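You operate a simulated robot arm through the tools that you are given. There is no shell and no other tool. Be economical: measure what you need, move in short steps, check, and stop when the job is done.

You are at the controls of a simulated two-armed robot. One attempt, no reset.

TASK
Open the grey suitcase with the number on the code card and lift out the wash bag.
Fine: stand the bag on the bench and leave the lid open.

Only the result counts: the job must be done as asked and must still hold three seconds after the hand-in. Knocking over, shifting, dropping, spilling or breaking anything else fails it. Lids that push on must go on centred and level and be pressed home; caps that screw on are set level and turned clockwise until they are tight.

THE ROBOT
Two 7-joint arms with two-finger parallel grippers on one trunk, on a base that drives. Base frame: it is fixed to the floor where the robot stands at the start and does not move with it; the origin is under the middle of the robot, x ahead of it, y to its left, z up. Readings come in cm, degrees, newtons and seconds.
The left shoulder is at the start at [5, 18.7, 100.9], the right one opposite. With the tool pointing down near the work surface each hand reaches from about 10 to 62 cm from the robot's upright axis, wherever it stands, measured 20 degrees to its own side. Places, roughly: bench top [0, -70, 60]; blue number dial [50, -20, 60]; gold latch [60, 10, 60]; red number dial [50, 0, 60]; silver latch [50, -30, 60]; suitcase lid [70, -20, 70]; suitcase strap tongue [60, -30, 70]; teal packing cube (25x17x13 cm) [80, -30, 60]; yellow number dial [50, -10, 60]. Payload 3.43 kg a hand.
The tool frame of a hand sits at the grasp point between the pads (the TCP): z along the fingers, y along the line on which they close. The tips reach 3 cm beyond it. The gripper opens to 9.4 cm. The fingers are 2.8 cm wide and 1 cm thick; the gripper's body (5 by 9.6 cm) begins 5.5 cm behind the TCP.
Orientation is that of the tool frame in the base frame, as a unit quaternion [x, y, z, w]. With the fingers straight down and closing along the base's y, the tool's x points along the base's -x, its y along +y and its z along -z.

THE INTERFACE
- The arms move only by the tool nudge_tool. It takes "left_commands", "right_commands" or both (then of equal length, played together; a hand with none holds still); each is text: rows parted by semicolons, each of 7 numbers parted by spaces: the shift along the tool's x, y, z in units of 50 mm (1.0 is 50 mm), then the turn, a rotation vector about the tool's x, y, z in units of 4 degrees (1.0 is 4 degrees), then the gripper command, from -1 (shut) to 1 (fully open), values between in proportion. In form: x y z rx ry rz grip; .... A call has 1 to 20 rows; each row shifts and turns the commanded pose from where the row before left it, along the tool's axes as they then stand. A call with a number of a shift or a turn outside -1 to 1 is refused whole. A row lasts 0.2 s, in which the tool goes at most 5 cm and 8.6 degrees; a call with a longer step from one row to the next is refused whole, and so is a gripper value outside its range. A pose out of reach is approached as far as the arm can. The call stops where the force on the tool passes 40 N (or 10 N more than at its start, if that is more) or the arm is blocked; 0.2 s more then pass. The fingers move at their own pace (about 15.3 cm/s each) and stop on an object; they squeeze with about 31 N. The grip force told is the motor's: it shows also when the fingers shut on nothing. Time passes only in rows, and 0.2 s behind the last, so rows that do not move let the fingers close. It gives the time, the measured TCP pose, the force on the tool (base axes), the opening and the grip force at its end, in the units of the frame above (readings bear some noise), with the torque about the TCP (base axes, N m) and any sound that the robot's microphone picked up.
- Cameras (640 x 400 px; columns grow to the right, rows downward): "scene" is now at [13.86, -5.76, 119.06]; the picture's right is [-0.58, -0.82, 0.00], its down [-0.41, 0.29, -0.87] and it looks along [0.71, -0.50, -0.50] (base axes); focal length 214 px, centre (320, 200). "left" rides on the left gripper at [7.6, -1.4, -10.2] in its tool frame; the picture's right is [0.18, 0.98, 0.00], its down [-0.75, 0.14, -0.64] and it looks along [-0.63, 0.12, 0.77] (tool axes); focal length 243 px, centre (320, 200). "right" rides on the right gripper at [7.6, 1.4, -10.3] in its tool frame; the picture's right is [-0.18, 0.98, 0.00], its down [-0.75, -0.14, -0.64] and it looks along [-0.63, -0.12, 0.77] (tool axes); focal length 243 px, centre (320, 200). There is no depth. A picture from a camera that has moved, and an enlarged one, comes with that camera's place and axes in the base frame and with its lens. The place of the scene camera against the robot may be out by one fixed shift of up to 1.8 cm in any direction.
- capture(camera): a new picture of that camera. It takes no simulated time.
- slide_trunk(by): slides the trunk up (or, below 0, down) by that many cm; the arms and the scene camera ride with it, the base frame stays. It gives what a move gives, with no picture.
- steer(legs): drives the robot by 1 to 6 legs, each [ahead, left, turn to the left] in cm, cm and degrees, along the robot's own axes; the way and the turn of a leg run together, so that a leg with both is an arc; at most 150 cm and 180 degrees a leg. The arms and the cameras ride along, it lands a little off, and it stops where it bumps. It gives what a move gives.
- pan_tilt(pan, tilt): turns the head with the scene camera to pan (to the left, within 80 degrees either way) and tilt (down, from -29 to 69), counted from straight ahead of the robot. It gives what a move gives.
- close_up(camera, box): a new picture of the part [left, top, right, bottom] of that camera's present view, enlarged. It takes no simulated time.
- job_done(): hands the job in; it is judged then, once.

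Go step by step. Nothing tells you exact positions but the pictures and the camera data: compare them with the known pose of the tool, close in by small moves and look again before you grip or let go. The budget is 120 turns and 100 pictures, counting those below and the enlarged ones. Unless the task says otherwise, let go and move clear before handing in.

The tools are called after "Request:" by a JSON object that holds its "method" and its "body". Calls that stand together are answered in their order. nudge_tool: Moves the arms, as the interface text tells. Its arguments: {"type":"object","properties":{"left_commands":{"type":"string"},"right_commands":{"type":"string"}},"required":[]} The other tools are called the same way: slide_trunk (by) slides the trunk up or down; steer (legs) drives the base; pan_tilt (pan, tilt) turns the head that bears the scene camera; capture (camera) takes a picture; close_up (camera, box) takes an enlarged picture of a part of a camera's view; job_done () hands the job in.

At the start:

```text
t: 0.0
left_tcp_pos: [33.96, 3.05, 122.19]
left_ee_rot: [0.0, 1.0, 0.0, 0.0]
left_wrist_force: [0.1, 0.7, 0.3]
left_torque: [0.0, 0.0, -0.02]
left_grip_width: 9.39
left_finger_force: 0.1
right_tcp_pos: [33.72, -22.4, 117.85]
right_ee_rot: [0.001, 1.0, 0.001, 0.0]
right_wrist_force: [-0.1, 0.0, -0.2]
right_torque: [0.02, -0.02, -0.03]
right_grip_width: 9.39
right_finger_force: 0.1
trunk travel left (down, up): [-22.5, 20.7]
robot x, y, heading: [-0.28, -0.19, -0.1]
head pan, tilt: [-35.3, 30.0]
```

scene: 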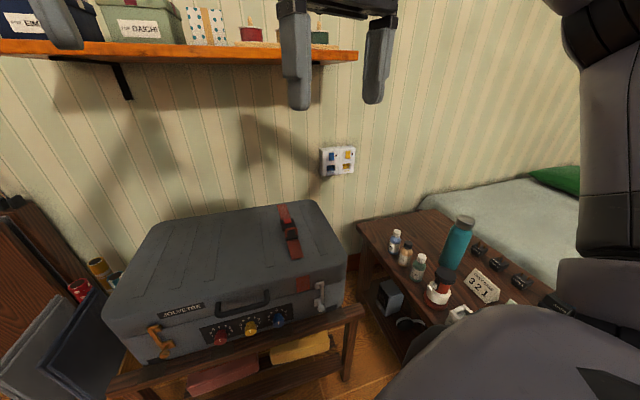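
right: 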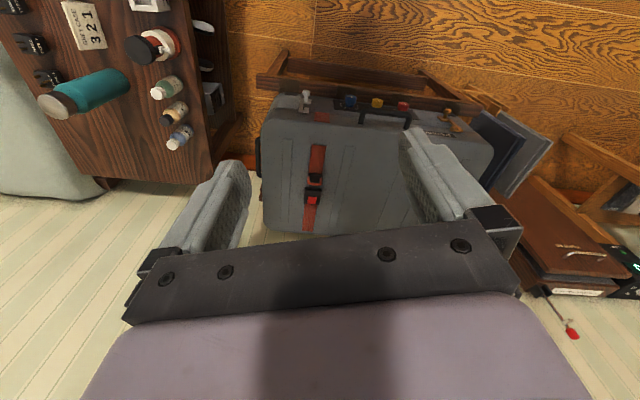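
left: 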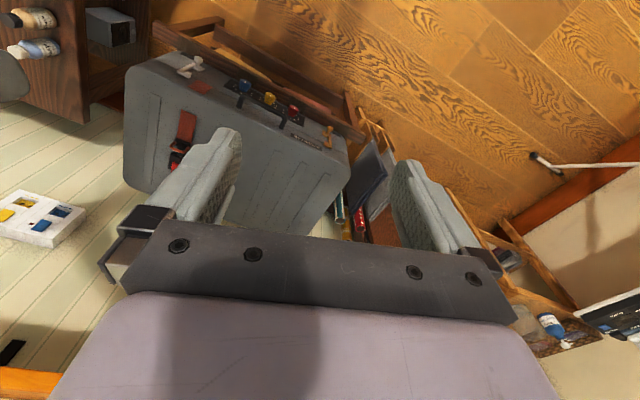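

I see the grey suitcase ahead on a rack, with dials, two latches and a strap, and a code card on the bench to the right. I'll zoom in on the card, the dials and the strap.

Request:
{"method": "close_up", "body": {"camera": "scene", "box": [420, 230, 580, 330]}}

Request:
{"method": "close_up", "body": {"camera": "scene", "box": [130, 270, 350, 370]}}

Request:
{"method": "close_up", "body": {"camera": "right", "box": [60, 0, 220, 100]}}

```text
4.00 times, centred on (500, 280) of scene
camera zoom: at [13.86, -5.76, 119.06], right [-0.58, -0.82, 0.0], down [-0.41, 0.29, -0.87], along [0.71, -0.5, -0.5], focal length 858 px, centre (-400, -120)
```

zoom: 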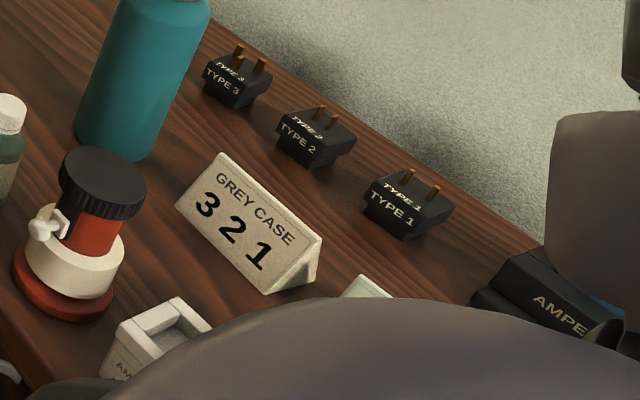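

```text
2.91 times, centred on (240, 320) of scene
camera zoom: at [13.86, -5.76, 119.06], right [-0.58, -0.82, 0.0], down [-0.41, 0.29, -0.87], along [0.71, -0.5, -0.5], focal length 624 px, centre (553, -149)
```

zoom: 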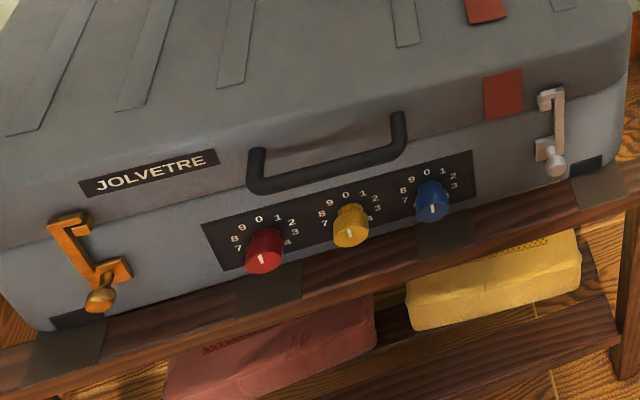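

```text
4.00 times, centred on (140, 50) of right
camera zoom: at [25.94, -21.09, 128.12], right [0.19, 0.98, 0.0], down [0.75, -0.14, 0.64], along [0.63, -0.12, -0.77], focal length 970 px, centre (1040, 800)
```

zoom: 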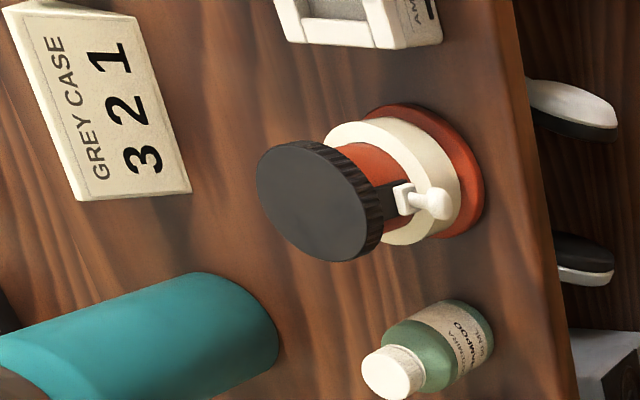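

The card says 3 2 1, so red is 3, yellow 2 and blue 1. I'll look at the strap and the current dial settings more closely.

Request:
{"method": "close_up", "body": {"camera": "scene", "box": [250, 190, 350, 310]}}

Request:
{"method": "close_up", "body": {"camera": "scene", "box": [195, 305, 300, 355]}}

Request:
{"method": "close_up", "body": {"camera": "right", "box": [250, 80, 490, 240]}}

Request:
{"method": "close_up", "body": {"camera": "left", "box": [140, 30, 360, 180]}}

```text
3.33 times, centred on (300, 250) of scene
camera zoom: at [13.86, -5.76, 119.06], right [-0.58, -0.82, 0.0], down [-0.41, 0.29, -0.87], along [0.71, -0.5, -0.5], focal length 715 px, centre (387, 33)
```

zoom: 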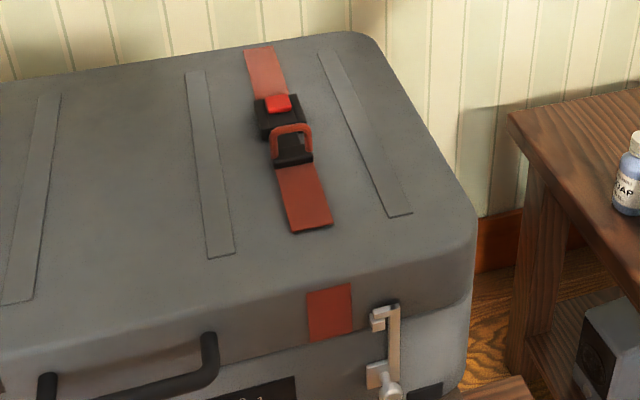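

```text
6.10 times, centred on (248, 330) of scene
camera zoom: at [13.86, -5.76, 119.06], right [-0.58, -0.82, 0.0], down [-0.41, 0.29, -0.87], along [0.71, -0.5, -0.5], focal length 1307 px, centre (762, -592)
```

zoom: 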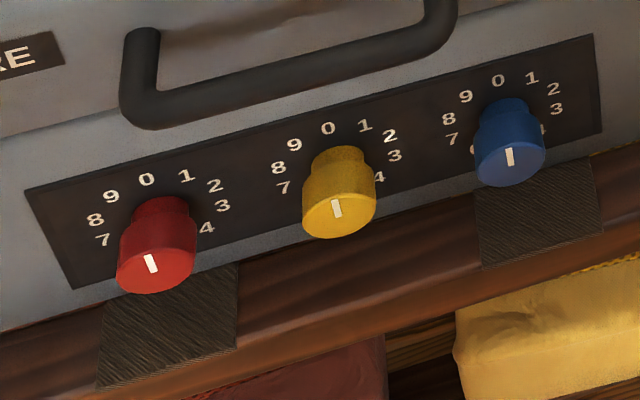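

```text
2.50 times, centred on (370, 160) of right
camera zoom: at [25.94, -21.09, 128.12], right [0.19, 0.98, 0.0], down [0.75, -0.14, 0.64], along [0.63, -0.12, -0.77], focal length 606 px, centre (195, 300)
```

zoom: 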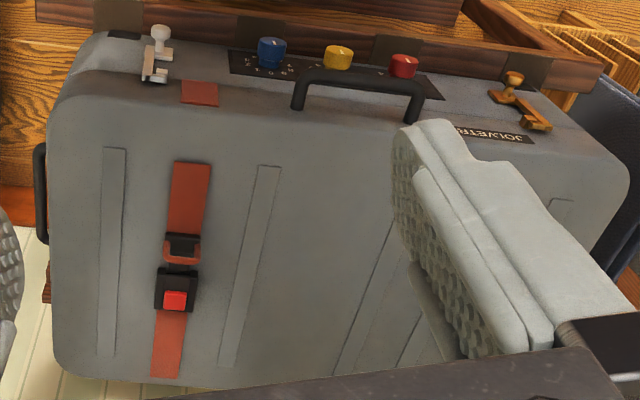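

```text
2.67 times, centred on (250, 105) of left
camera zoom: at [26.47, 1.76, 132.41], right [-0.18, 0.98, 0.0], down [0.75, 0.14, 0.64], along [0.63, 0.12, -0.77], focal length 647 px, centre (507, 453)
```

zoom: 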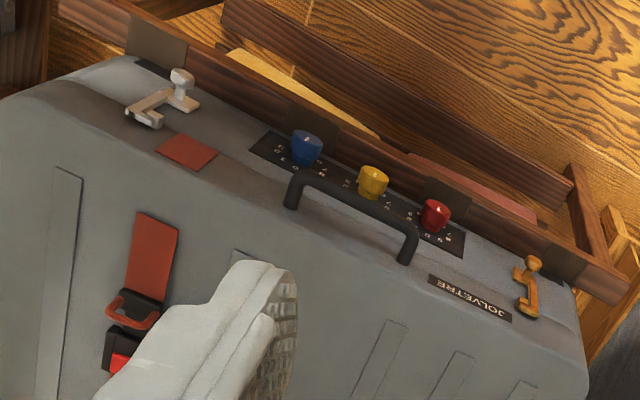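

All dials read 0 and the strap has a red-button buckle. I'll lower the trunk and start spinning the left hand so that its camera will be on top once it points forward.

Request:
{"method": "slide_trunk", "body": {"by": -18}}

Request:
{"method": "nudge_tool", "body": {"left_commands": "0 0 0 0 0 -1 -0.2;0 0 0 0 0 -1 -0.2;0 0 0 0 0 -1 -0.2;0 0 0 0 0 -1 -0.2;0 0 0 0 0 -1 -0.2;0 0 0 0 0 -1 -0.2;0 0 0 0 0 -1 -0.2;0 0 0 0 0 -1 -0.2;0 0 0 0 0 -1 -0.2;0 0 0 0 0 -1 -0.2;0 0 0 0 0 -1 -0.2;0 0 0 0 0 -1 -0.2;0 0 0 0 0 -1 -0.2;0 0 0 0 0 -1 -0.2;0 0 0 0 0 -1 -0.2;0 0 0 0 0 -1 -0.2;0 0 0 0 0 -1 -0.2;0 0 0 0 0 -1 -0.2;0 0 0 0 0 -1 -0.2;0 0 0 0 0 -1 -0.2"}}

```text
t: 2.0
left_tcp_pos: [34.05, 2.98, 104.29]
left_ee_rot: [0.0, 1.0, -0.001, 0.0]
left_wrist_force: [-0.1, 1.4, 0.4]
left_torque: [0.0, 0.0, 0.0]
left_grip_width: 9.42
left_finger_force: 0.1
right_tcp_pos: [33.62, -22.42, 99.74]
right_ee_rot: [0.001, 1.0, 0.001, 0.0]
right_wrist_force: [0.0, 0.6, 0.2]
right_torque: [0.04, -0.02, 0.02]
right_grip_width: 9.41
right_finger_force: 0.1
trunk travel left (down, up): [-4.5, 38.7]
robot x, y, heading: [-0.26, -0.15, 0.0]
head pan, tilt: [-35.3, 30.0]
```

```text
t: 6.2
left_tcp_pos: [33.99, 3.16, 104.22]
left_ee_rot: [-0.643, 0.766, 0.0, 0.0]
left_wrist_force: [0.5, -0.5, 0.0]
left_torque: [0.04, -0.01, 0.01]
left_grip_width: 3.76
left_finger_force: 0.1
right_tcp_pos: [33.61, -22.39, 99.81]
right_ee_rot: [0.0, 1.0, 0.001, 0.0]
right_wrist_force: [-0.3, 0.1, 0.0]
right_torque: [-0.01, -0.01, -0.02]
right_grip_width: 9.4
right_finger_force: 0.1
trunk travel left (down, up): [-4.5, 38.7]
robot x, y, heading: [-0.02, 0.09, -0.1]
head pan, tilt: [-35.3, 30.0]
```

Request:
{"method": "nudge_tool", "body": {"left_commands": "0 0 0 0 0 -1 -0.2;0 0 0 0 0 -1 -0.2;0 0 0 0 0 -1 -0.2;0 0 0 0 0 -1 -0.2;0 0 0 0 0 -1 -0.2;0 0 0 0 0 -1 -0.2;0 0 0 0 0 -1 -0.2;0 0 0 0 0 -1 -0.2;0 0 0 0 0 -1 -0.2;0 0 0 0 0 -1 -0.2;0 0 0 0 0 -1 -0.2;0 0 0 0 0 -1 -0.2;0 0 0 0 0 -1 -0.2;0 0 0 0 0 -1 -0.2;0 0 0 0 0 -1 -0.2;0 0 0 0 0 -1 -0.2;0 0 0 0 0 -1 -0.2;0 0 0 0 0 -1 -0.2;0 0 0 0 0 -1 -0.2;0 0 0 0 0 -1 -0.2"}}

Request:
{"method": "nudge_tool", "body": {"left_commands": "0 0 0 0 0 -0.57 -0.2;-0.2 0 0 0 1 0 -0.2;-0.2 0 0 0 1 0 -0.2;-0.2 0 0 0 1 0 -0.2;-0.2 0 0 0 1 0 -0.2;-0.2 0 0 0 1 0 -0.2;-0.2 0 0 0 1 0 -0.2;-0.2 0 0 0 1 0 -0.2;0 0 0 0 1 0 -0.2;0 0 0 0 1 0 -0.2;0 0 0 0 1 0 -0.2;0 0 0 0 1 0 -0.2;0 0 0 0 1 0 -0.2;0 0 0 0 1 0 -0.2;0 0 0 0 1 0 -0.2;0 0 0 0 1 0 -0.2;0 0 0 0 1 0 -0.2;0 0 0 0 1 0 -0.2;0 0 0 0 1 0 -0.2;0 0 0 0 1 0 -0.2"}}

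```text
t: 10.4
left_tcp_pos: [45.7, 14.59, 102.59]
left_ee_rot: [0.968, -0.253, 0.004, -0.002]
left_wrist_force: [0.1, -0.3, 0.3]
left_torque: [0.0, 0.01, 0.05]
left_grip_width: 3.73
left_finger_force: 0.0
left hand out of reach, approached as far as the arm can: row 12, 13, 14, 15, 16, 17, 18, 19, 20
right_tcp_pos: [33.55, -22.41, 99.8]
right_ee_rot: [0.0, 1.0, 0.001, 0.0]
right_wrist_force: [-0.6, 0.1, 0.1]
right_torque: [0.0, 0.02, -0.01]
right_grip_width: 9.41
right_finger_force: 0.0
trunk travel left (down, up): [-4.5, 38.7]
robot x, y, heading: [-0.09, 0.48, -0.4]
head pan, tilt: [-35.3, 30.0]
```

```text
t: 14.6
left_tcp_pos: [53.19, 23.81, 109.84]
left_ee_rot: [0.763, -0.189, 0.602, 0.145]
left_wrist_force: [-0.6, 0.0, 0.2]
left_torque: [-0.01, 0.0, 0.0]
left_grip_width: 3.76
left_finger_force: 0.0
left hand out of reach, approached as far as the arm can: row 2, 3, 4, 5, 6, 7, 8, 9, 10, 11, 12, 13, 14, 15, 16, 17, 18, 19, 20
right_tcp_pos: [33.68, -22.28, 99.71]
right_ee_rot: [0.0, 1.0, 0.001, 0.0]
right_wrist_force: [-0.2, -0.4, -0.5]
right_torque: [0.0, -0.01, -0.02]
right_grip_width: 9.43
right_finger_force: 0.1
trunk travel left (down, up): [-4.5, 38.7]
robot x, y, heading: [0.3, -0.18, -0.1]
head pan, tilt: [-35.3, 30.0]
```

The hand is nearly horizontal with its camera up; the arm just couldn't hold it that close to the body. I'll look now before moving on.

Request:
{"method": "capture", "body": {"camera": "scene"}}

Request:
{"method": "capture", "body": {"camera": "left"}}

```text
89 pictures are left
camera scene: at [13.86, -5.75, 101.06], right [-0.58, -0.82, 0.0], down [-0.41, 0.29, -0.87], along [0.71, -0.5, -0.5], focal length 214 px, centre (320, 200)
```

scene: 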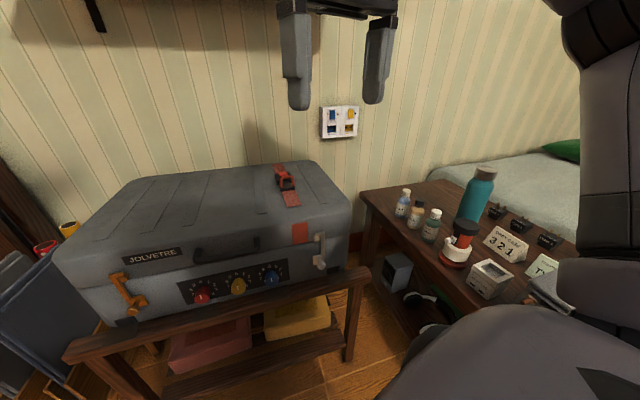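

```text
88 pictures are left
camera left: at [46.65, 28.78, 119.62], right [-0.42, -0.89, 0.17], down [-0.77, 0.25, -0.58], along [0.48, -0.38, -0.79], focal length 243 px, centre (320, 200)
```

left: 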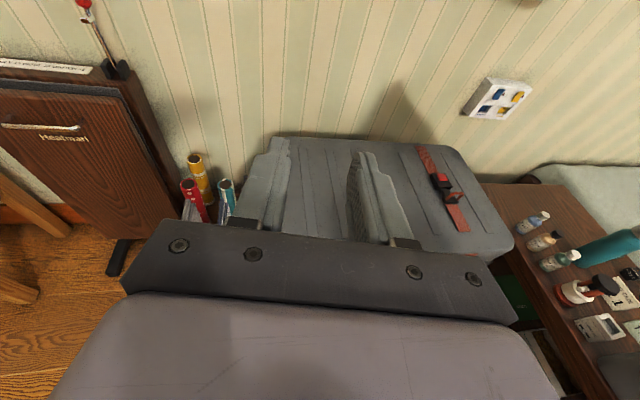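

Request:
{"method": "close_up", "body": {"camera": "scene", "box": [100, 215, 340, 335]}}

Request:
{"method": "close_up", "body": {"camera": "scene", "box": [180, 250, 300, 310]}}

```text
2.67 times, centred on (220, 275) of scene
camera zoom: at [13.86, -5.75, 101.06], right [-0.58, -0.82, 0.0], down [-0.41, 0.29, -0.87], along [0.71, -0.5, -0.5], focal length 572 px, centre (587, 0)
```

zoom: 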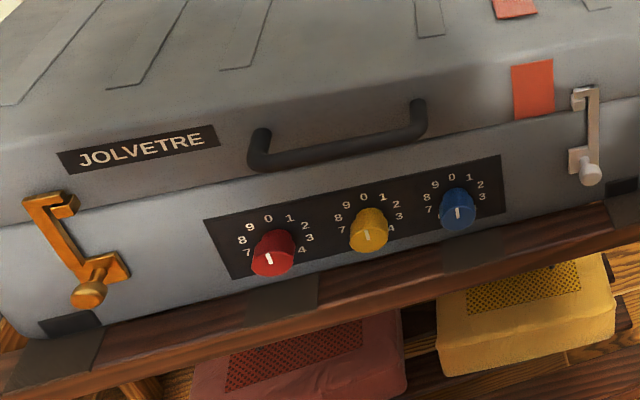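

```text
5.33 times, centred on (240, 280) of scene
camera zoom: at [13.86, -5.75, 101.06], right [-0.58, -0.82, 0.0], down [-0.41, 0.29, -0.87], along [0.71, -0.5, -0.5], focal length 1144 px, centre (747, -227)
```

zoom: 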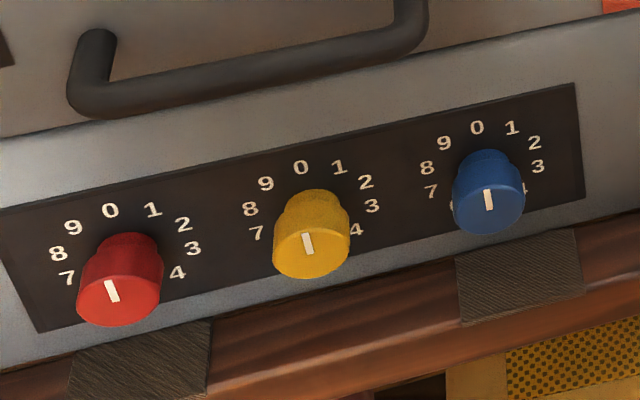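

Knob face centres come out near red (54.4,-1.8,57.6), yellow (52.2,-9.2,57.6) and blue (49.7,-16.6,57.6), with the case turned about -17.6°. I'll finish the tilt and come down a bit.

Request:
{"method": "nudge_tool", "body": {"left_commands": "0 0 0 0 1 0 -0.2;0 0 0 0 1 0 -0.2;0 0 0 0 1 0 -0.2;0 0 0 0 0.5 0 -0.2;-0.8 0 0 0 0 0 -0.2;-0.8 0 0 0 0 0 -0.2;-0.8 0 0 0 0 0 -0.2;-0.8 0 0 0 0 0 -0.2"}}

```text
t: 16.4
left_tcp_pos: [51.34, 32.6, 103.41]
left_ee_rot: [0.684, -0.171, 0.689, 0.168]
left_wrist_force: [0.1, 0.0, -0.1]
left_torque: [0.0, 0.01, 0.03]
left_grip_width: 3.75
left_finger_force: 0.0
left hand out of reach, approached as far as the arm can: row 1, 2, 3, 4, 5, 6, 7, 8
right_tcp_pos: [33.51, -22.27, 99.93]
right_ee_rot: [0.0, 1.0, 0.001, 0.001]
right_wrist_force: [-0.3, 0.1, -0.9]
right_torque: [0.01, 0.0, 0.0]
right_grip_width: 9.43
right_finger_force: 0.0
trunk travel left (down, up): [-4.5, 38.7]
robot x, y, heading: [-0.22, -0.34, 0.1]
head pan, tilt: [-35.3, 30.0]
```

Request:
{"method": "nudge_tool", "body": {"left_commands": "0 0 1 0 0 0 -0.2;0 0 1 0 0 0 -0.2;0 0 1 0 0 0 -0.2;0 0 0 0 0 0 -0.2;0 0 0 0 0 0 -0.2"}}

```text
t: 17.6
left_tcp_pos: [64.72, 25.51, 103.56]
left_ee_rot: [0.685, -0.166, 0.691, 0.164]
left_wrist_force: [0.0, -0.3, -0.1]
left_torque: [-0.02, 0.01, 0.0]
left_grip_width: 3.77
left_finger_force: 0.1
right_tcp_pos: [33.43, -22.38, 99.81]
right_ee_rot: [0.001, 1.0, 0.001, 0.0]
right_wrist_force: [-0.4, -0.4, -0.2]
right_torque: [-0.01, -0.02, -0.03]
right_grip_width: 9.38
right_finger_force: 0.1
trunk travel left (down, up): [-4.5, 38.7]
robot x, y, heading: [0.23, -0.38, 0.1]
head pan, tilt: [-35.3, 30.0]
```

The hand can't be drawn closer than about 46 cm ahead of the shoulder, so I'll back the base up 18 cm.

Request:
{"method": "steer", "body": {"legs": [[-18, 0, 0]]}}

Request:
{"method": "capture", "body": {"camera": "scene"}}

```text
t: 19.1
left_tcp_pos: [46.58, 25.87, 103.53]
left_ee_rot: [0.685, -0.165, 0.691, 0.163]
left_wrist_force: [-0.1, 0.2, -0.2]
left_torque: [0.0, 0.0, 0.03]
left_grip_width: 3.74
left_finger_force: 0.1
right_tcp_pos: [15.59, -22.28, 99.84]
right_ee_rot: [-0.001, 1.0, 0.0, 0.0]
right_wrist_force: [0.2, -0.2, 0.2]
right_torque: [0.0, 0.01, -0.02]
right_grip_width: 9.4
right_finger_force: 0.1
trunk travel left (down, up): [-4.5, 38.7]
robot x, y, heading: [-18.17, 0.2, 0.4]
head pan, tilt: [-35.3, 30.0]
```

```text
85 pictures are left
camera scene: at [-4.23, -5.74, 101.06], right [-0.58, -0.82, 0.0], down [-0.41, 0.29, -0.87], along [0.71, -0.5, -0.5], focal length 214 px, centre (320, 200)
```

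scene: 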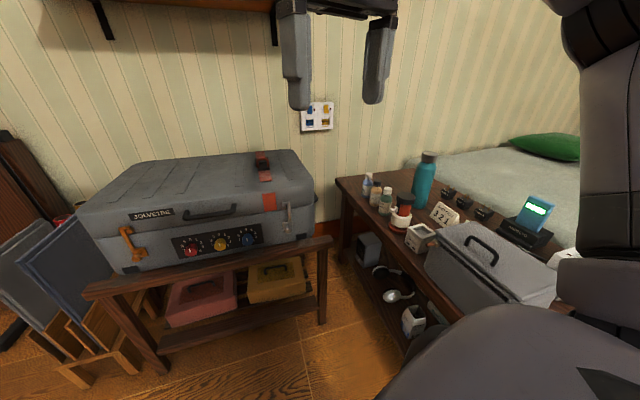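

Request:
{"method": "nudge_tool", "body": {"left_commands": "0 0 0 0.8 0 0 -0.2;0 0 0 0.8 0 0 -0.2;0 0 0 0.7 0 0 -0.2;-0.8 0.8 0 0 0 0 -0.2;-0.8 0.8 0 0 0 0 -0.2;-0.7 0.7 0 0 0 0 -0.2;-0.7 0.7 0.2 0 0 0 -0.2;-0.7 0.7 0.2 0 0 0 -0.2;-0.7 0.7 0.2 0 0 0 -0.2;-0.7 0.4 0.2 0 0 0 -0.2;-0.6 0 0 0 0 0 -0.2;0 0 0 0 0 0 -0.2"}}

Request:
{"method": "capture", "body": {"camera": "left"}}

Request:
{"method": "capture", "body": {"camera": "scene"}}

```text
refused: row 4 steps farther than a row can; nothing moved
```

```text
84 pictures are left
camera left: at [38.03, 31.75, 111.06], right [-0.45, -0.88, 0.18], down [-0.63, 0.16, -0.76], along [0.64, -0.45, -0.63], focal length 243 px, centre (320, 200)
```

left: 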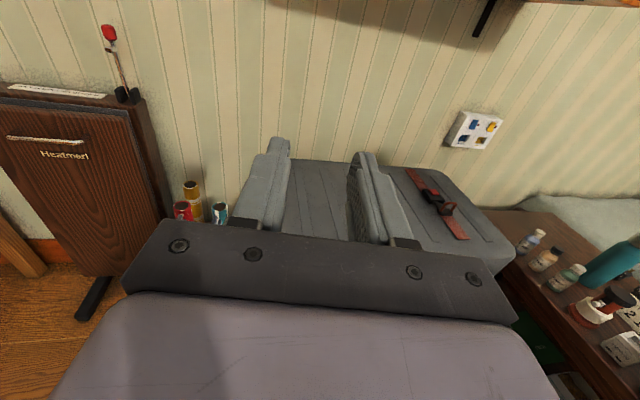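

```text
83 pictures are left
camera scene: at [-4.23, -5.74, 101.06], right [-0.58, -0.82, 0.0], down [-0.41, 0.29, -0.87], along [0.71, -0.5, -0.5], focal length 214 px, centre (320, 200)
```

scene: 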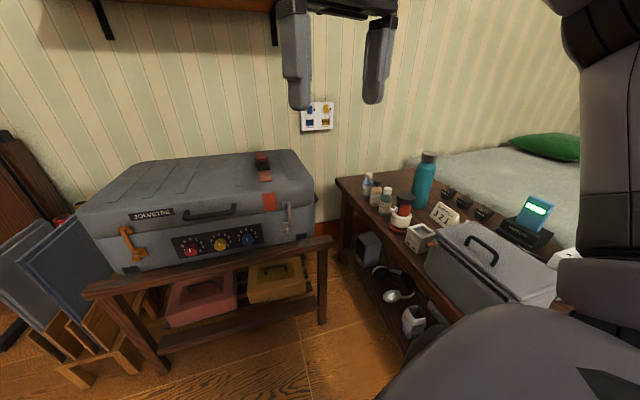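

The step limit is 5 cm total per row, so I'll make the steps smaller.

Request:
{"method": "nudge_tool", "body": {"left_commands": "0 0 0 0.8 0 0 -0.2;0 0 0 0.8 0 0 -0.2;0 0 0 0.7 0 0 -0.2;-0.65 0.65 0 0 0 0 -0.2;-0.65 0.65 0 0 0 0 -0.2;-0.65 0.65 0.1 0 0 0 -0.2;-0.65 0.65 0.1 0 0 0 -0.2;-0.65 0.65 0.1 0 0 0 -0.2;-0.65 0.65 0.2 0 0 0 -0.2;-0.65 0.65 0.2 0 0 0 -0.2;-0.65 0.23 0.2 0 0 0 -0.2;-0.5 0 0 0 0 0 -0.2;0 0 0 0 0 0 -0.2"}}

Request:
{"method": "capture", "body": {"camera": "left"}}

```text
t: 21.9
left_tcp_pos: [51.72, 10.39, 73.56]
left_ee_rot: [0.695, -0.108, 0.703, 0.106]
left_wrist_force: [0.1, -0.4, 0.0]
left_torque: [0.01, -0.01, -0.03]
left_grip_width: 3.76
left_finger_force: 0.0
left hand out of reach, approached as far as the arm can: row 3, 4, 5, 6, 7, 8, 9, 10
right_tcp_pos: [15.63, -22.29, 99.75]
right_ee_rot: [-0.001, 1.0, 0.001, 0.0]
right_wrist_force: [0.3, 0.0, 0.2]
right_torque: [-0.02, 0.02, -0.01]
right_grip_width: 9.43
right_finger_force: 0.0
trunk travel left (down, up): [-4.5, 38.7]
robot x, y, heading: [-17.93, 0.15, 0.2]
head pan, tilt: [-35.3, 30.0]
```

```text
82 pictures are left
camera left: at [42.39, 14.81, 81.02], right [-0.3, -0.94, 0.18], down [-0.65, 0.06, -0.76], along [0.7, -0.34, -0.62], focal length 243 px, centre (320, 200)
```

left: 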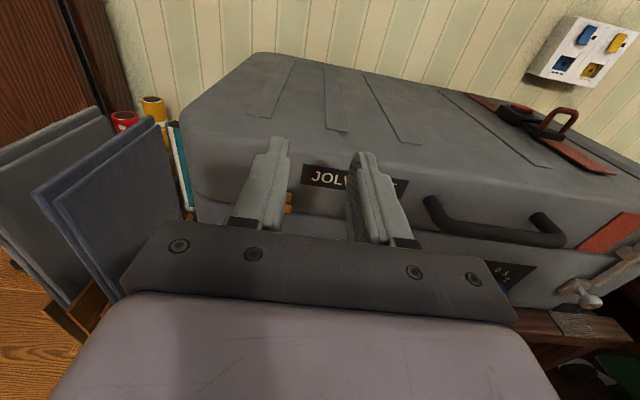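

Request:
{"method": "nudge_tool", "body": {"left_commands": "-0.6 0.4 -0.2 0 0 0 -0.2;-0.6 0.4 -0.2 0 0 0 -0.2;-0.6 0.4 -0.1 0 0 0 -0.2;-0.6 0.4 0 0 0 0 -0.2;-0.6 0.4 0 0 0 0 -0.2;0 0.14 0 0 0 0 -0.2;0 0 0 0 0 0 -0.2;0 0 0 0 0 0 -0.2"}}

Request:
{"method": "capture", "body": {"camera": "left"}}

Request:
{"method": "capture", "body": {"camera": "scene"}}

```text
t: 23.7
left_tcp_pos: [46.19, 0.6, 58.36]
left_ee_rot: [0.695, -0.11, 0.702, 0.108]
left_wrist_force: [0.5, -0.5, 0.2]
left_torque: [0.01, 0.02, -0.01]
left_grip_width: 3.74
left_finger_force: 0.0
right_tcp_pos: [15.52, -22.29, 99.78]
right_ee_rot: [-0.001, 1.0, 0.001, 0.0]
right_wrist_force: [-0.4, 0.3, -0.2]
right_torque: [-0.02, 0.0, -0.02]
right_grip_width: 9.43
right_finger_force: 0.0
trunk travel left (down, up): [-4.5, 38.7]
robot x, y, heading: [-17.79, 0.14, -0.1]
head pan, tilt: [-35.3, 30.0]
```

```text
81 pictures are left
camera left: at [36.82, 5.27, 65.92], right [-0.3, -0.94, 0.18], down [-0.65, 0.06, -0.76], along [0.7, -0.34, -0.63], focal length 243 px, centre (320, 200)
```

left: 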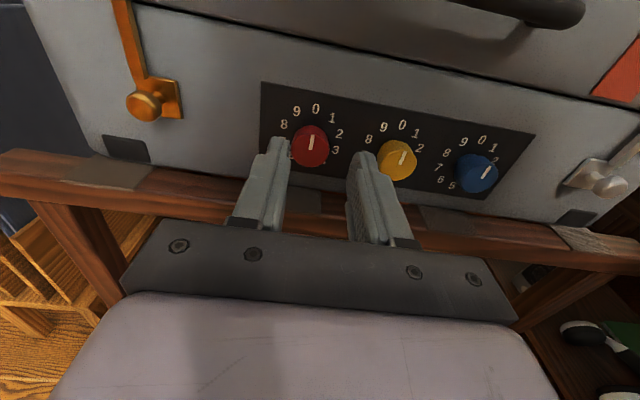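

```text
80 pictures are left
camera scene: at [-4.24, -5.74, 101.06], right [-0.58, -0.82, 0.0], down [-0.41, 0.29, -0.87], along [0.71, -0.5, -0.5], focal length 214 px, centre (320, 200)
```

scene: 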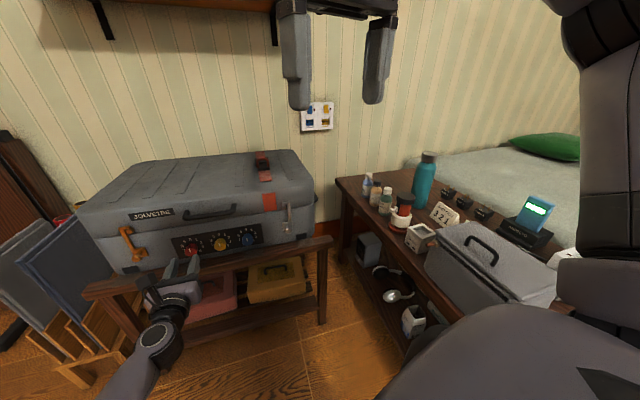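

Request:
{"method": "close_up", "body": {"camera": "left", "box": [250, 80, 530, 240]}}

Request:
{"method": "close_up", "body": {"camera": "left", "box": [260, 90, 360, 190]}}

```text
2.29 times, centred on (390, 160) of left
camera zoom: at [36.82, 5.27, 65.92], right [-0.3, -0.94, 0.18], down [-0.65, 0.06, -0.76], along [0.7, -0.34, -0.63], focal length 555 px, centre (160, 291)
```

zoom: 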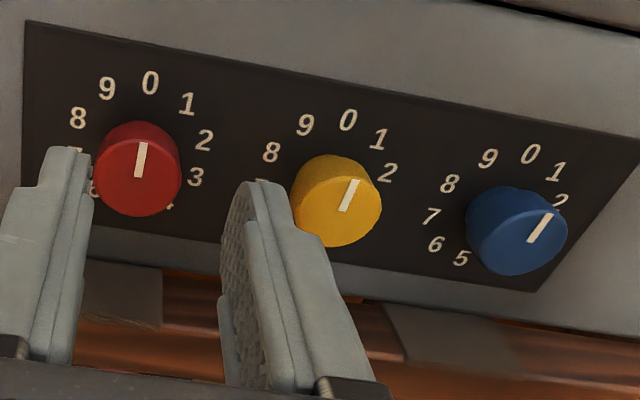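

```text
4.00 times, centred on (310, 140) of left
camera zoom: at [36.82, 5.27, 65.92], right [-0.3, -0.94, 0.18], down [-0.65, 0.06, -0.76], along [0.7, -0.34, -0.63], focal length 970 px, centre (360, 440)
```

zoom: 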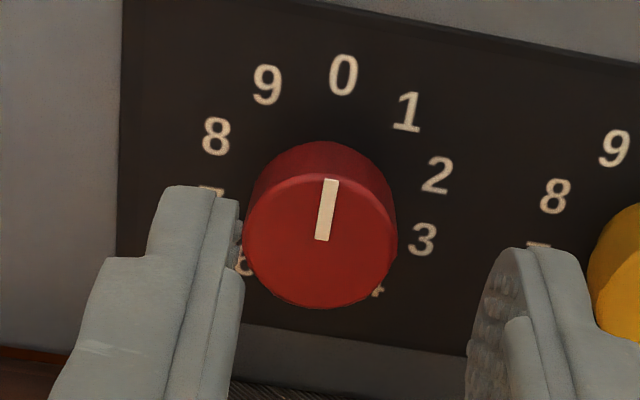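

All dials confirmed at 0. I'll approach the red knob a little lower and look again to pin its height.

Request:
{"method": "nudge_tool", "body": {"left_commands": "-0.2 -0.08 0.3 0 0 0 0.06;-0.1 0 0.3 0 0 0 0.06;0 0 0 0 0 0 0.06"}}

Request:
{"method": "close_up", "body": {"camera": "left", "box": [200, 70, 440, 220]}}

```text
t: 24.5
left_tcp_pos: [49.24, 0.11, 57.02]
left_ee_rot: [0.696, -0.109, 0.702, 0.108]
left_wrist_force: [0.3, -0.8, 0.0]
left_torque: [0.01, 0.02, -0.02]
left_grip_width: 4.96
left_finger_force: 0.0
right_tcp_pos: [15.61, -22.31, 99.83]
right_ee_rot: [-0.001, 1.0, 0.001, 0.0]
right_wrist_force: [-0.1, 0.1, -0.8]
right_torque: [0.0, 0.0, 0.01]
right_grip_width: 9.38
right_finger_force: 0.0
trunk travel left (down, up): [-4.5, 38.7]
robot x, y, heading: [-18.01, -0.11, -0.0]
head pan, tilt: [-35.3, 30.0]
```

```text
2.67 times, centred on (320, 145) of left
camera zoom: at [39.89, 4.63, 64.51], right [-0.3, -0.94, 0.18], down [-0.65, 0.06, -0.76], along [0.7, -0.34, -0.63], focal length 647 px, centre (320, 347)
```

zoom: 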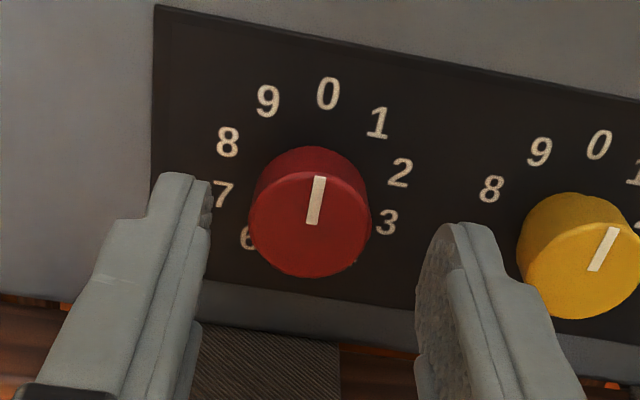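

Combining the views, the red knob centre is about 5.8 cm ahead of the TCP and 1.2 cm lower (z≈55.8). I'll lower the hand and pre-rotate it -54° so I can turn 108° in one go.

Request:
{"method": "nudge_tool", "body": {"left_commands": "-0.24 0 0 0 0 0 0.06;0 0 0 0 0 -1 0.06;0 0 0 0 0 -1 0.06;0 0 0 0 0 -1 0.06;0 0 0 0 0 -1 0.06;0 0 0 0 0 -1 0.06;0 0 0 0 0 -1 0.06;0 0 0 0 0 -1 0.06;0 0 0 0 0 -1 0.06;0 0 0 0 0 -1 0.06;0 0 0 0 0 -1 0.06;0 0 0 0 0 -1 0.06;0 0 0 0 0 -1 0.06;0 0 0 0 0 -1 0.06;0 0 0 0 0 -0.5 0.06;0 0 0 0 0 0 0.06"}}

Request:
{"method": "capture", "body": {"camera": "left"}}

```text
t: 27.9
left_tcp_pos: [49.2, 0.21, 55.85]
left_ee_rot: [0.669, 0.22, 0.576, 0.415]
left_wrist_force: [0.6, 1.5, -0.2]
left_torque: [0.0, 0.03, 0.01]
left_grip_width: 4.97
left_finger_force: 0.1
right_tcp_pos: [15.53, -22.34, 99.79]
right_ee_rot: [-0.001, 1.0, 0.001, 0.0]
right_wrist_force: [-0.2, -0.3, 0.0]
right_torque: [-0.02, -0.01, 0.01]
right_grip_width: 9.4
right_finger_force: 0.0
trunk travel left (down, up): [-4.5, 38.7]
robot x, y, heading: [-17.82, -0.13, 0.3]
head pan, tilt: [-35.3, 30.0]
```

```text
76 pictures are left
camera left: at [41.59, 9.99, 59.07], right [-0.14, -0.41, 0.9], down [-0.82, -0.47, -0.33], along [0.56, -0.79, -0.27], focal length 243 px, centre (320, 200)
```

left: 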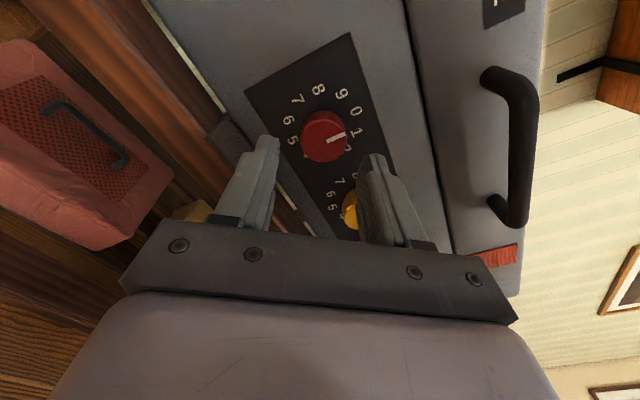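

The knob sits very nearly on the tool axis. I'll trim 0.3 cm and advance 4.6 cm to straddle it.

Request:
{"method": "nudge_tool", "body": {"left_commands": "0 0.06 0.3 0 0 0 0.06;0 0 0.3 0 0 0 0.06;0 0 0.2 0 0 0 0.06;0 0 0.12 0 0 0 0.06;0 0 0 0 0 0 0.06"}}

Request:
{"method": "capture", "body": {"camera": "left"}}

```text
t: 29.1
left_tcp_pos: [48.98, -2.3, 56.71]
left_ee_rot: [0.669, 0.219, 0.576, 0.416]
left_wrist_force: [0.2, 0.1, -0.6]
left_torque: [-0.04, -0.01, 0.01]
left_grip_width: 4.96
left_finger_force: 0.2
left hand out of reach, approached as far as the arm can: row 1, 2, 3
right_tcp_pos: [15.66, -22.28, 99.9]
right_ee_rot: [0.0, 1.0, 0.001, 0.0]
right_wrist_force: [0.0, 0.6, -0.2]
right_torque: [0.02, 0.0, 0.03]
right_grip_width: 9.43
right_finger_force: 0.1
trunk travel left (down, up): [-4.5, 38.7]
robot x, y, heading: [-18.34, -0.3, 0.3]
head pan, tilt: [-35.3, 30.0]
```

```text
75 pictures are left
camera left: at [41.34, 7.59, 59.83], right [-0.14, -0.41, 0.9], down [-0.82, -0.47, -0.34], along [0.56, -0.79, -0.27], focal length 243 px, centre (320, 200)
```

left: 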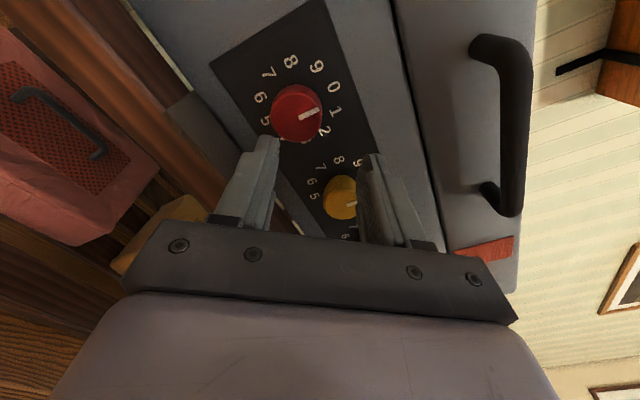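

In that roll the arm can't go forward, so I'll return to the level roll and realign on the red knob.

Request:
{"method": "nudge_tool", "body": {"left_commands": "0 0 0 0 0 1 0.06;0 0 0 0 0 1 0.06;0 0 0 0 0 1 0.06;0 0 0 0 0 1 0.06;0 0 0 0 0 1 0.06;0 0 0 0 0 1 0.06;0 0 0 0 0 1 0.06;0 0 0 0 0 1 0.06;0 0 0 0 0 1 0.06;0 0 0 0 0 1 0.06;0 0 0 0 0 1 0.06;0 0 0 0 0 1 0.06;0 0 0 0 0 1 0.06;0 0 0 0 0 0.5 0.06;0 -0.25 0 0 0 0 0.06;0 -0.25 0 0 0 0 0.06;0 0 0 0 0 0 0.06"}}

Request:
{"method": "capture", "body": {"camera": "left"}}

```text
t: 32.7
left_tcp_pos: [49.78, 0.18, 56.79]
left_ee_rot: [0.696, -0.109, 0.702, 0.109]
left_wrist_force: [0.3, -0.3, -0.4]
left_torque: [0.03, -0.02, 0.0]
left_grip_width: 4.97
left_finger_force: 0.0
right_tcp_pos: [15.52, -22.32, 99.78]
right_ee_rot: [-0.001, 1.0, 0.001, 0.0]
right_wrist_force: [0.3, -0.3, -0.2]
right_torque: [-0.02, -0.02, 0.02]
right_grip_width: 9.39
right_finger_force: 0.1
trunk travel left (down, up): [-4.5, 38.7]
robot x, y, heading: [-17.79, -0.1, 0.3]
head pan, tilt: [-35.3, 30.0]
```

```text
74 pictures are left
camera left: at [40.39, 4.71, 64.25], right [-0.3, -0.94, 0.18], down [-0.65, 0.06, -0.76], along [0.7, -0.35, -0.62], focal length 243 px, centre (320, 200)
```

left: 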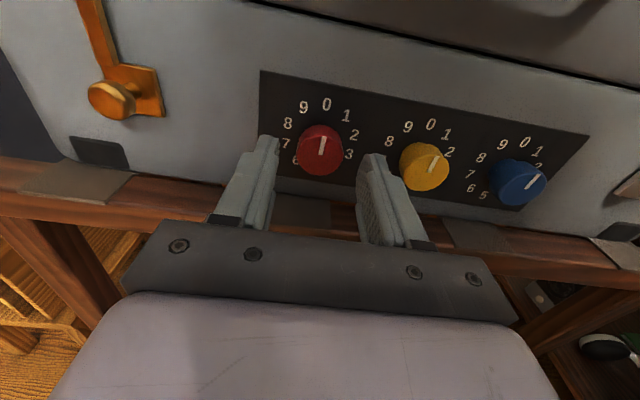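

Request:
{"method": "nudge_tool", "body": {"left_commands": "-0.14 0.05 0.1 0 0 0 0.06;0 0 0.3 0 0 0 0.06;0 0 0.2 0 0 0 0.06;0 0 0.18 0 0 0 0.06;0 0 0 0 0 0 0.06"}}

Request:
{"method": "capture", "body": {"camera": "left"}}

```text
t: 33.9
left_tcp_pos: [52.54, -0.95, 56.08]
left_ee_rot: [0.696, -0.11, 0.702, 0.108]
left_wrist_force: [0.0, 0.0, -0.2]
left_torque: [-0.01, -0.01, -0.01]
left_grip_width: 4.97
left_finger_force: 0.2
left hand out of reach, approached as far as the arm can: row 4
right_tcp_pos: [15.44, -22.27, 99.81]
right_ee_rot: [-0.001, 1.0, 0.0, 0.0]
right_wrist_force: [0.0, 0.1, -0.2]
right_torque: [-0.02, 0.03, 0.01]
right_grip_width: 9.4
right_finger_force: 0.1
trunk travel left (down, up): [-4.5, 38.7]
robot x, y, heading: [-18.2, -0.17, 0.2]
head pan, tilt: [-35.3, 30.0]
```

```text
73 pictures are left
camera left: at [43.19, 3.56, 63.52], right [-0.3, -0.94, 0.18], down [-0.65, 0.06, -0.76], along [0.7, -0.34, -0.62], focal length 243 px, centre (320, 200)
```

left: 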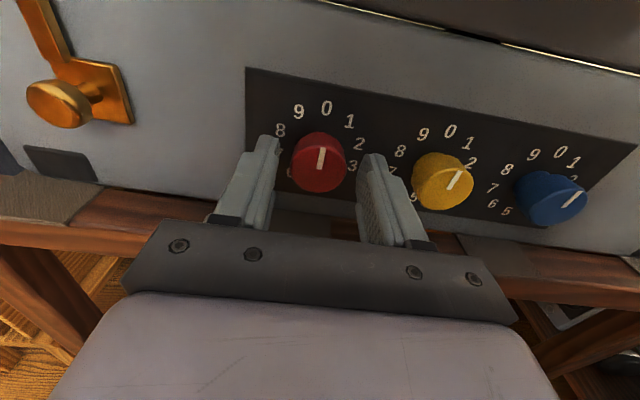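

I'm at the forward limit, so I'll retract 6.5 cm and drive the base 6.5 cm ahead.

Request:
{"method": "nudge_tool", "body": {"left_commands": "0 0 -0.5 0 0 0 0.06;0 0 -0.5 0 0 0 0.06;0 0 -0.3 0 0 0 0.06;0 0 0 0 0 0 0.06"}}

Request:
{"method": "steer", "body": {"legs": [[6, 0, 0]]}}

Request:
{"method": "capture", "body": {"camera": "left"}}

```text
t: 35.1
left_tcp_pos: [47.88, 3.26, 57.64]
left_ee_rot: [0.684, -0.114, 0.716, 0.086]
left_wrist_force: [0.0, -0.2, -0.2]
left_torque: [-0.02, 0.01, -0.01]
left_grip_width: 4.99
left_finger_force: 0.1
right_tcp_pos: [15.58, -22.42, 99.83]
right_ee_rot: [-0.001, 1.0, 0.001, 0.0]
right_wrist_force: [-0.2, 0.3, -0.6]
right_torque: [0.01, 0.02, -0.02]
right_grip_width: 9.37
right_finger_force: 0.0
trunk travel left (down, up): [-4.5, 38.7]
robot x, y, heading: [-17.95, -0.23, 0.3]
head pan, tilt: [-35.3, 30.0]
stopped in row 4 (left hand): the arm was blocked; the commanded pose is now the measured one
```

```text
t: 36.1
left_tcp_pos: [52.64, 2.95, 57.83]
left_ee_rot: [0.683, -0.119, 0.714, 0.094]
left_wrist_force: [-15.3, 3.4, 5.5]
left_torque: [-0.25, 0.1, -0.61]
left_grip_width: 5.08
left_finger_force: 0.4
right_tcp_pos: [20.77, -22.14, 99.8]
right_ee_rot: [-0.001, 1.0, 0.0, -0.001]
right_wrist_force: [0.2, -0.9, -0.6]
right_torque: [0.0, 0.02, 0.0]
right_grip_width: 9.39
right_finger_force: 0.0
trunk travel left (down, up): [-4.5, 38.7]
robot x, y, heading: [-12.62, 0.07, 0.2]
head pan, tilt: [-35.3, 30.0]
stopped in leg 1: the force on the tool passed its limit (the readings are from after the stop); the commanded pose is now the measured one
```

```text
72 pictures are left
camera left: at [43.01, 7.3, 64.88], right [-0.3, -0.94, 0.14], down [-0.62, 0.08, -0.78], along [0.73, -0.32, -0.61], focal length 243 px, centre (320, 200)
```

left: 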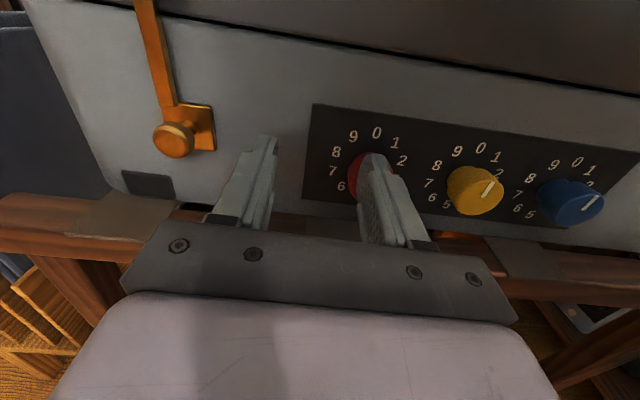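

The retract got blocked sideways and a finger has touched the red knob lightly. I'll look at the arm's configuration.

Request:
{"method": "pan_tilt", "body": {"pan": 15, "tilt": 50}}

Request:
{"method": "capture", "body": {"camera": "scene"}}

```text
t: 37.3
left_tcp_pos: [52.69, 3.05, 57.61]
left_ee_rot: [0.684, -0.118, 0.714, 0.093]
left_wrist_force: [-24.7, 4.0, 7.9]
left_torque: [-0.32, 0.16, -0.93]
left_grip_width: 5.15
left_finger_force: 1.5
right_tcp_pos: [20.69, -22.17, 99.76]
right_ee_rot: [-0.001, 1.0, 0.001, -0.001]
right_wrist_force: [0.1, 0.3, 0.2]
right_torque: [0.01, 0.0, 0.01]
right_grip_width: 9.41
right_finger_force: 0.0
trunk travel left (down, up): [-4.5, 38.7]
robot x, y, heading: [-12.94, 0.2, 0.3]
head pan, tilt: [15.0, 50.0]
```

```text
71 pictures are left
camera scene: at [0.79, 1.55, 98.14], right [0.26, -0.96, 0.0], down [-0.74, -0.2, -0.64], along [0.62, 0.17, -0.76], focal length 214 px, centre (320, 200)
```

scene: 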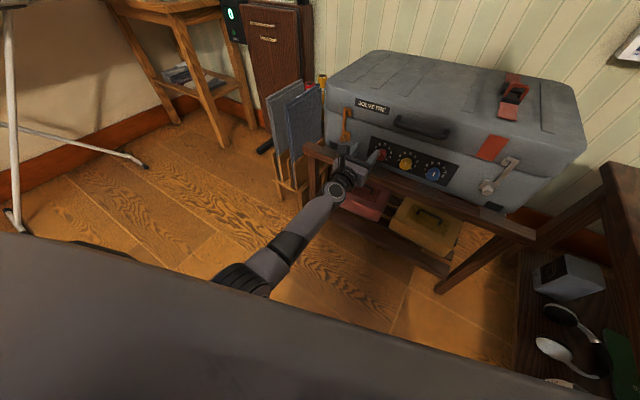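

I'll release the contact and lift away, then use the more natural roll with the camera below the hand for a better reach.

Request:
{"method": "nudge_tool", "body": {"left_commands": "0 -0.1 -0.3 0 0 0 0.06;0 -0.1 -0.3 0 0 0 0.06;0 0 0 0 0 0 0.06"}}

```text
t: 38.3
left_tcp_pos: [52.53, 8.35, 61.22]
left_ee_rot: [0.658, -0.14, 0.738, 0.051]
left_wrist_force: [0.5, 0.0, -0.2]
left_torque: [-0.04, 0.04, 0.01]
left_grip_width: 5.0
left_finger_force: 0.1
right_tcp_pos: [20.44, -22.3, 99.88]
right_ee_rot: [-0.001, 1.0, 0.003, 0.0]
right_wrist_force: [-0.4, -0.2, -0.7]
right_torque: [0.0, 0.01, 0.02]
right_grip_width: 9.42
right_finger_force: 0.1
trunk travel left (down, up): [-4.5, 38.7]
robot x, y, heading: [-12.94, 0.21, 0.5]
head pan, tilt: [15.0, 50.0]
stopped in row 3 (left hand): the arm was blocked; the commanded pose is now the measured one
```

Request:
{"method": "steer", "body": {"legs": [[-14, 0, 0]]}}

Request:
{"method": "capture", "body": {"camera": "left"}}

```text
t: 39.7
left_tcp_pos: [38.46, 8.29, 61.39]
left_ee_rot: [0.657, -0.14, 0.739, 0.051]
left_wrist_force: [0.2, -0.1, 0.8]
left_torque: [0.0, -0.01, 0.01]
left_grip_width: 4.96
left_finger_force: 0.1
right_tcp_pos: [6.58, -22.37, 99.9]
right_ee_rot: [-0.001, 1.0, 0.002, -0.001]
right_wrist_force: [0.9, -0.2, 1.0]
right_torque: [0.01, -0.02, 0.03]
right_grip_width: 9.41
right_finger_force: 0.0
trunk travel left (down, up): [-4.5, 38.7]
robot x, y, heading: [-27.14, -0.0, 0.2]
head pan, tilt: [15.0, 50.0]
```

```text
70 pictures are left
camera left: at [28.12, 11.73, 68.05], right [-0.28, -0.96, 0.05], down [-0.55, 0.12, -0.82], along [0.79, -0.25, -0.56], focal length 243 px, centre (320, 200)
```

left: 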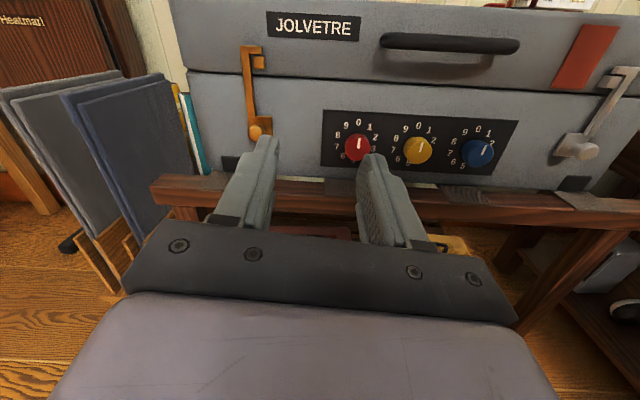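

Request:
{"method": "nudge_tool", "body": {"left_commands": "0 0 0 0 0 1 0.06;0 0 0 0 0 1 0.06;0 0 0 0 0 1 0.06;0 0 0 0 0 1 0.06;0 0 0 0 0 1 0.06;0 0 0 0 0 1 0.06;0 0 0 0 0 1 0.06;0 0 0 0 0 1 0.06;0 0 0 0 0 1 0.06;0 0 0 0 0 1 0.06;0 0 0 0 0 1 0.06;0 0 0 0 0 1 0.06;0 0 0 0 0 1 0.06;0 0 0 0 0 1 0.06;0 0 0 0 0 1 0.06;0 0 0 0 0 1 0.06;0 0 0 0 0 1 0.06;0 0 0 0 0 1 0.06;0 0 0 0 0 1 0.06;0 0 0 0 0 1 0.06"}}

Request:
{"method": "nudge_tool", "body": {"left_commands": "0 0 0 0 0 1 0.06;0 0 0 0 0 1 0.06;0 0 0 0 0 1 0.06;0 0 0 0 0 1 0.06;0 0 0 0 0 1 0.06;0 0 0 0 0 1 0.06;0 0 0 0 0 1 0.06;0 0 0 0 0 1 0.06;0 0 0 0 0 1 0.06;0 0 0 0 0 1 0.06;0 0 0 0 0 1 0.06;0 0 0 0 0 1 0.06;0 0 0 0 0 1 0.06;0 0 0 0 0 1 0.06;0 0 0 0 0 1 0.06;0 0 0 0 0 1 0.06;0 0 0 0 0 1 0.06;0 0 0 0 0 1 0.06;0 0 0 0 0 1 0.06;0 0 0 0 0 1 0.06"}}

```text
t: 43.9
left_tcp_pos: [38.63, 8.3, 61.15]
left_ee_rot: [0.416, -0.529, 0.599, -0.434]
left_wrist_force: [-0.1, -0.2, 0.9]
left_torque: [0.03, 0.03, -0.02]
left_grip_width: 4.98
left_finger_force: 0.1
right_tcp_pos: [6.82, -22.22, 99.81]
right_ee_rot: [-0.002, 1.0, 0.001, -0.002]
right_wrist_force: [-0.1, 0.7, -0.6]
right_torque: [0.02, -0.02, -0.01]
right_grip_width: 9.41
right_finger_force: 0.1
trunk travel left (down, up): [-4.5, 38.7]
robot x, y, heading: [-27.3, -0.13, 0.4]
head pan, tilt: [15.0, 50.0]
```

```text
t: 48.1
left_tcp_pos: [38.48, 8.34, 61.24]
left_ee_rot: [0.021, 0.672, -0.178, 0.718]
left_wrist_force: [-0.8, 0.2, 0.3]
left_torque: [0.06, 0.01, -0.02]
left_grip_width: 4.99
left_finger_force: 0.1
right_tcp_pos: [6.71, -22.35, 99.71]
right_ee_rot: [-0.002, 1.0, 0.002, -0.002]
right_wrist_force: [0.2, -0.3, -0.3]
right_torque: [-0.01, 0.02, -0.04]
right_grip_width: 9.41
right_finger_force: 0.0
trunk travel left (down, up): [-4.5, 38.7]
robot x, y, heading: [-27.06, 0.14, 0.5]
head pan, tilt: [15.0, 50.0]
```

The spin worked all the way. Now I'll square the hand up to the case with the camera below and look.

Request:
{"method": "nudge_tool", "body": {"left_commands": "0 0 0 0.06 0.5 1 0.06;0 0 0 0.06 0.5 1 0.06;0 0 0 0.06 0.45 1 0.06;0 0 0 0 0 0 0.06"}}

Request:
{"method": "capture", "body": {"camera": "left"}}

Request:
{"method": "capture", "body": {"camera": "scene"}}

```text
t: 49.1
left_tcp_pos: [38.54, 8.19, 61.39]
left_ee_rot: [0.106, 0.7, -0.106, 0.698]
left_wrist_force: [0.6, -0.5, -0.3]
left_torque: [0.0, 0.0, 0.01]
left_grip_width: 5.0
left_finger_force: 0.0
right_tcp_pos: [6.63, -22.49, 99.71]
right_ee_rot: [-0.003, 1.0, 0.001, -0.001]
right_wrist_force: [-0.7, -0.4, 1.0]
right_torque: [-0.01, -0.02, -0.03]
right_grip_width: 9.42
right_finger_force: 0.1
trunk travel left (down, up): [-4.5, 38.7]
robot x, y, heading: [-26.85, 0.12, 0.4]
head pan, tilt: [15.0, 50.0]
```

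```text
69 pictures are left
camera left: at [28.4, 9.98, 53.83], right [0.29, 0.94, -0.18], down [-0.57, 0.32, 0.75], along [0.77, -0.11, 0.63], focal length 243 px, centre (320, 200)
```

left: 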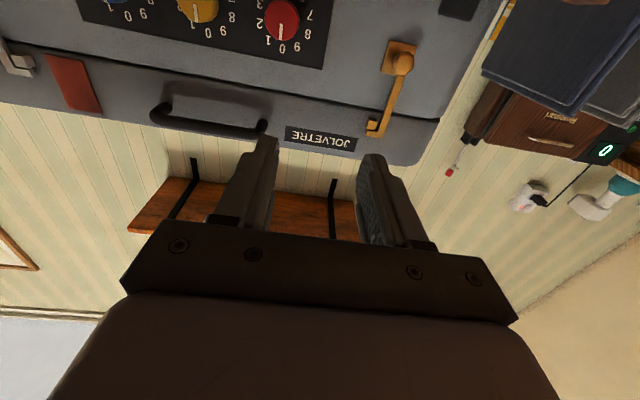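

```text
68 pictures are left
camera scene: at [-13.32, 1.3, 98.17], right [0.26, -0.96, 0.0], down [-0.74, -0.2, -0.65], along [0.62, 0.17, -0.76], focal length 214 px, centre (320, 200)
```

scene: 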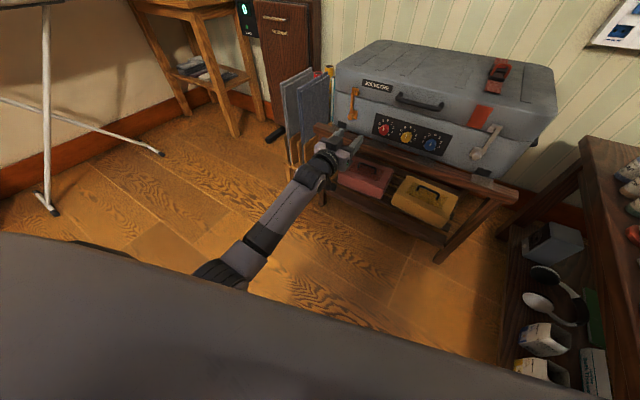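

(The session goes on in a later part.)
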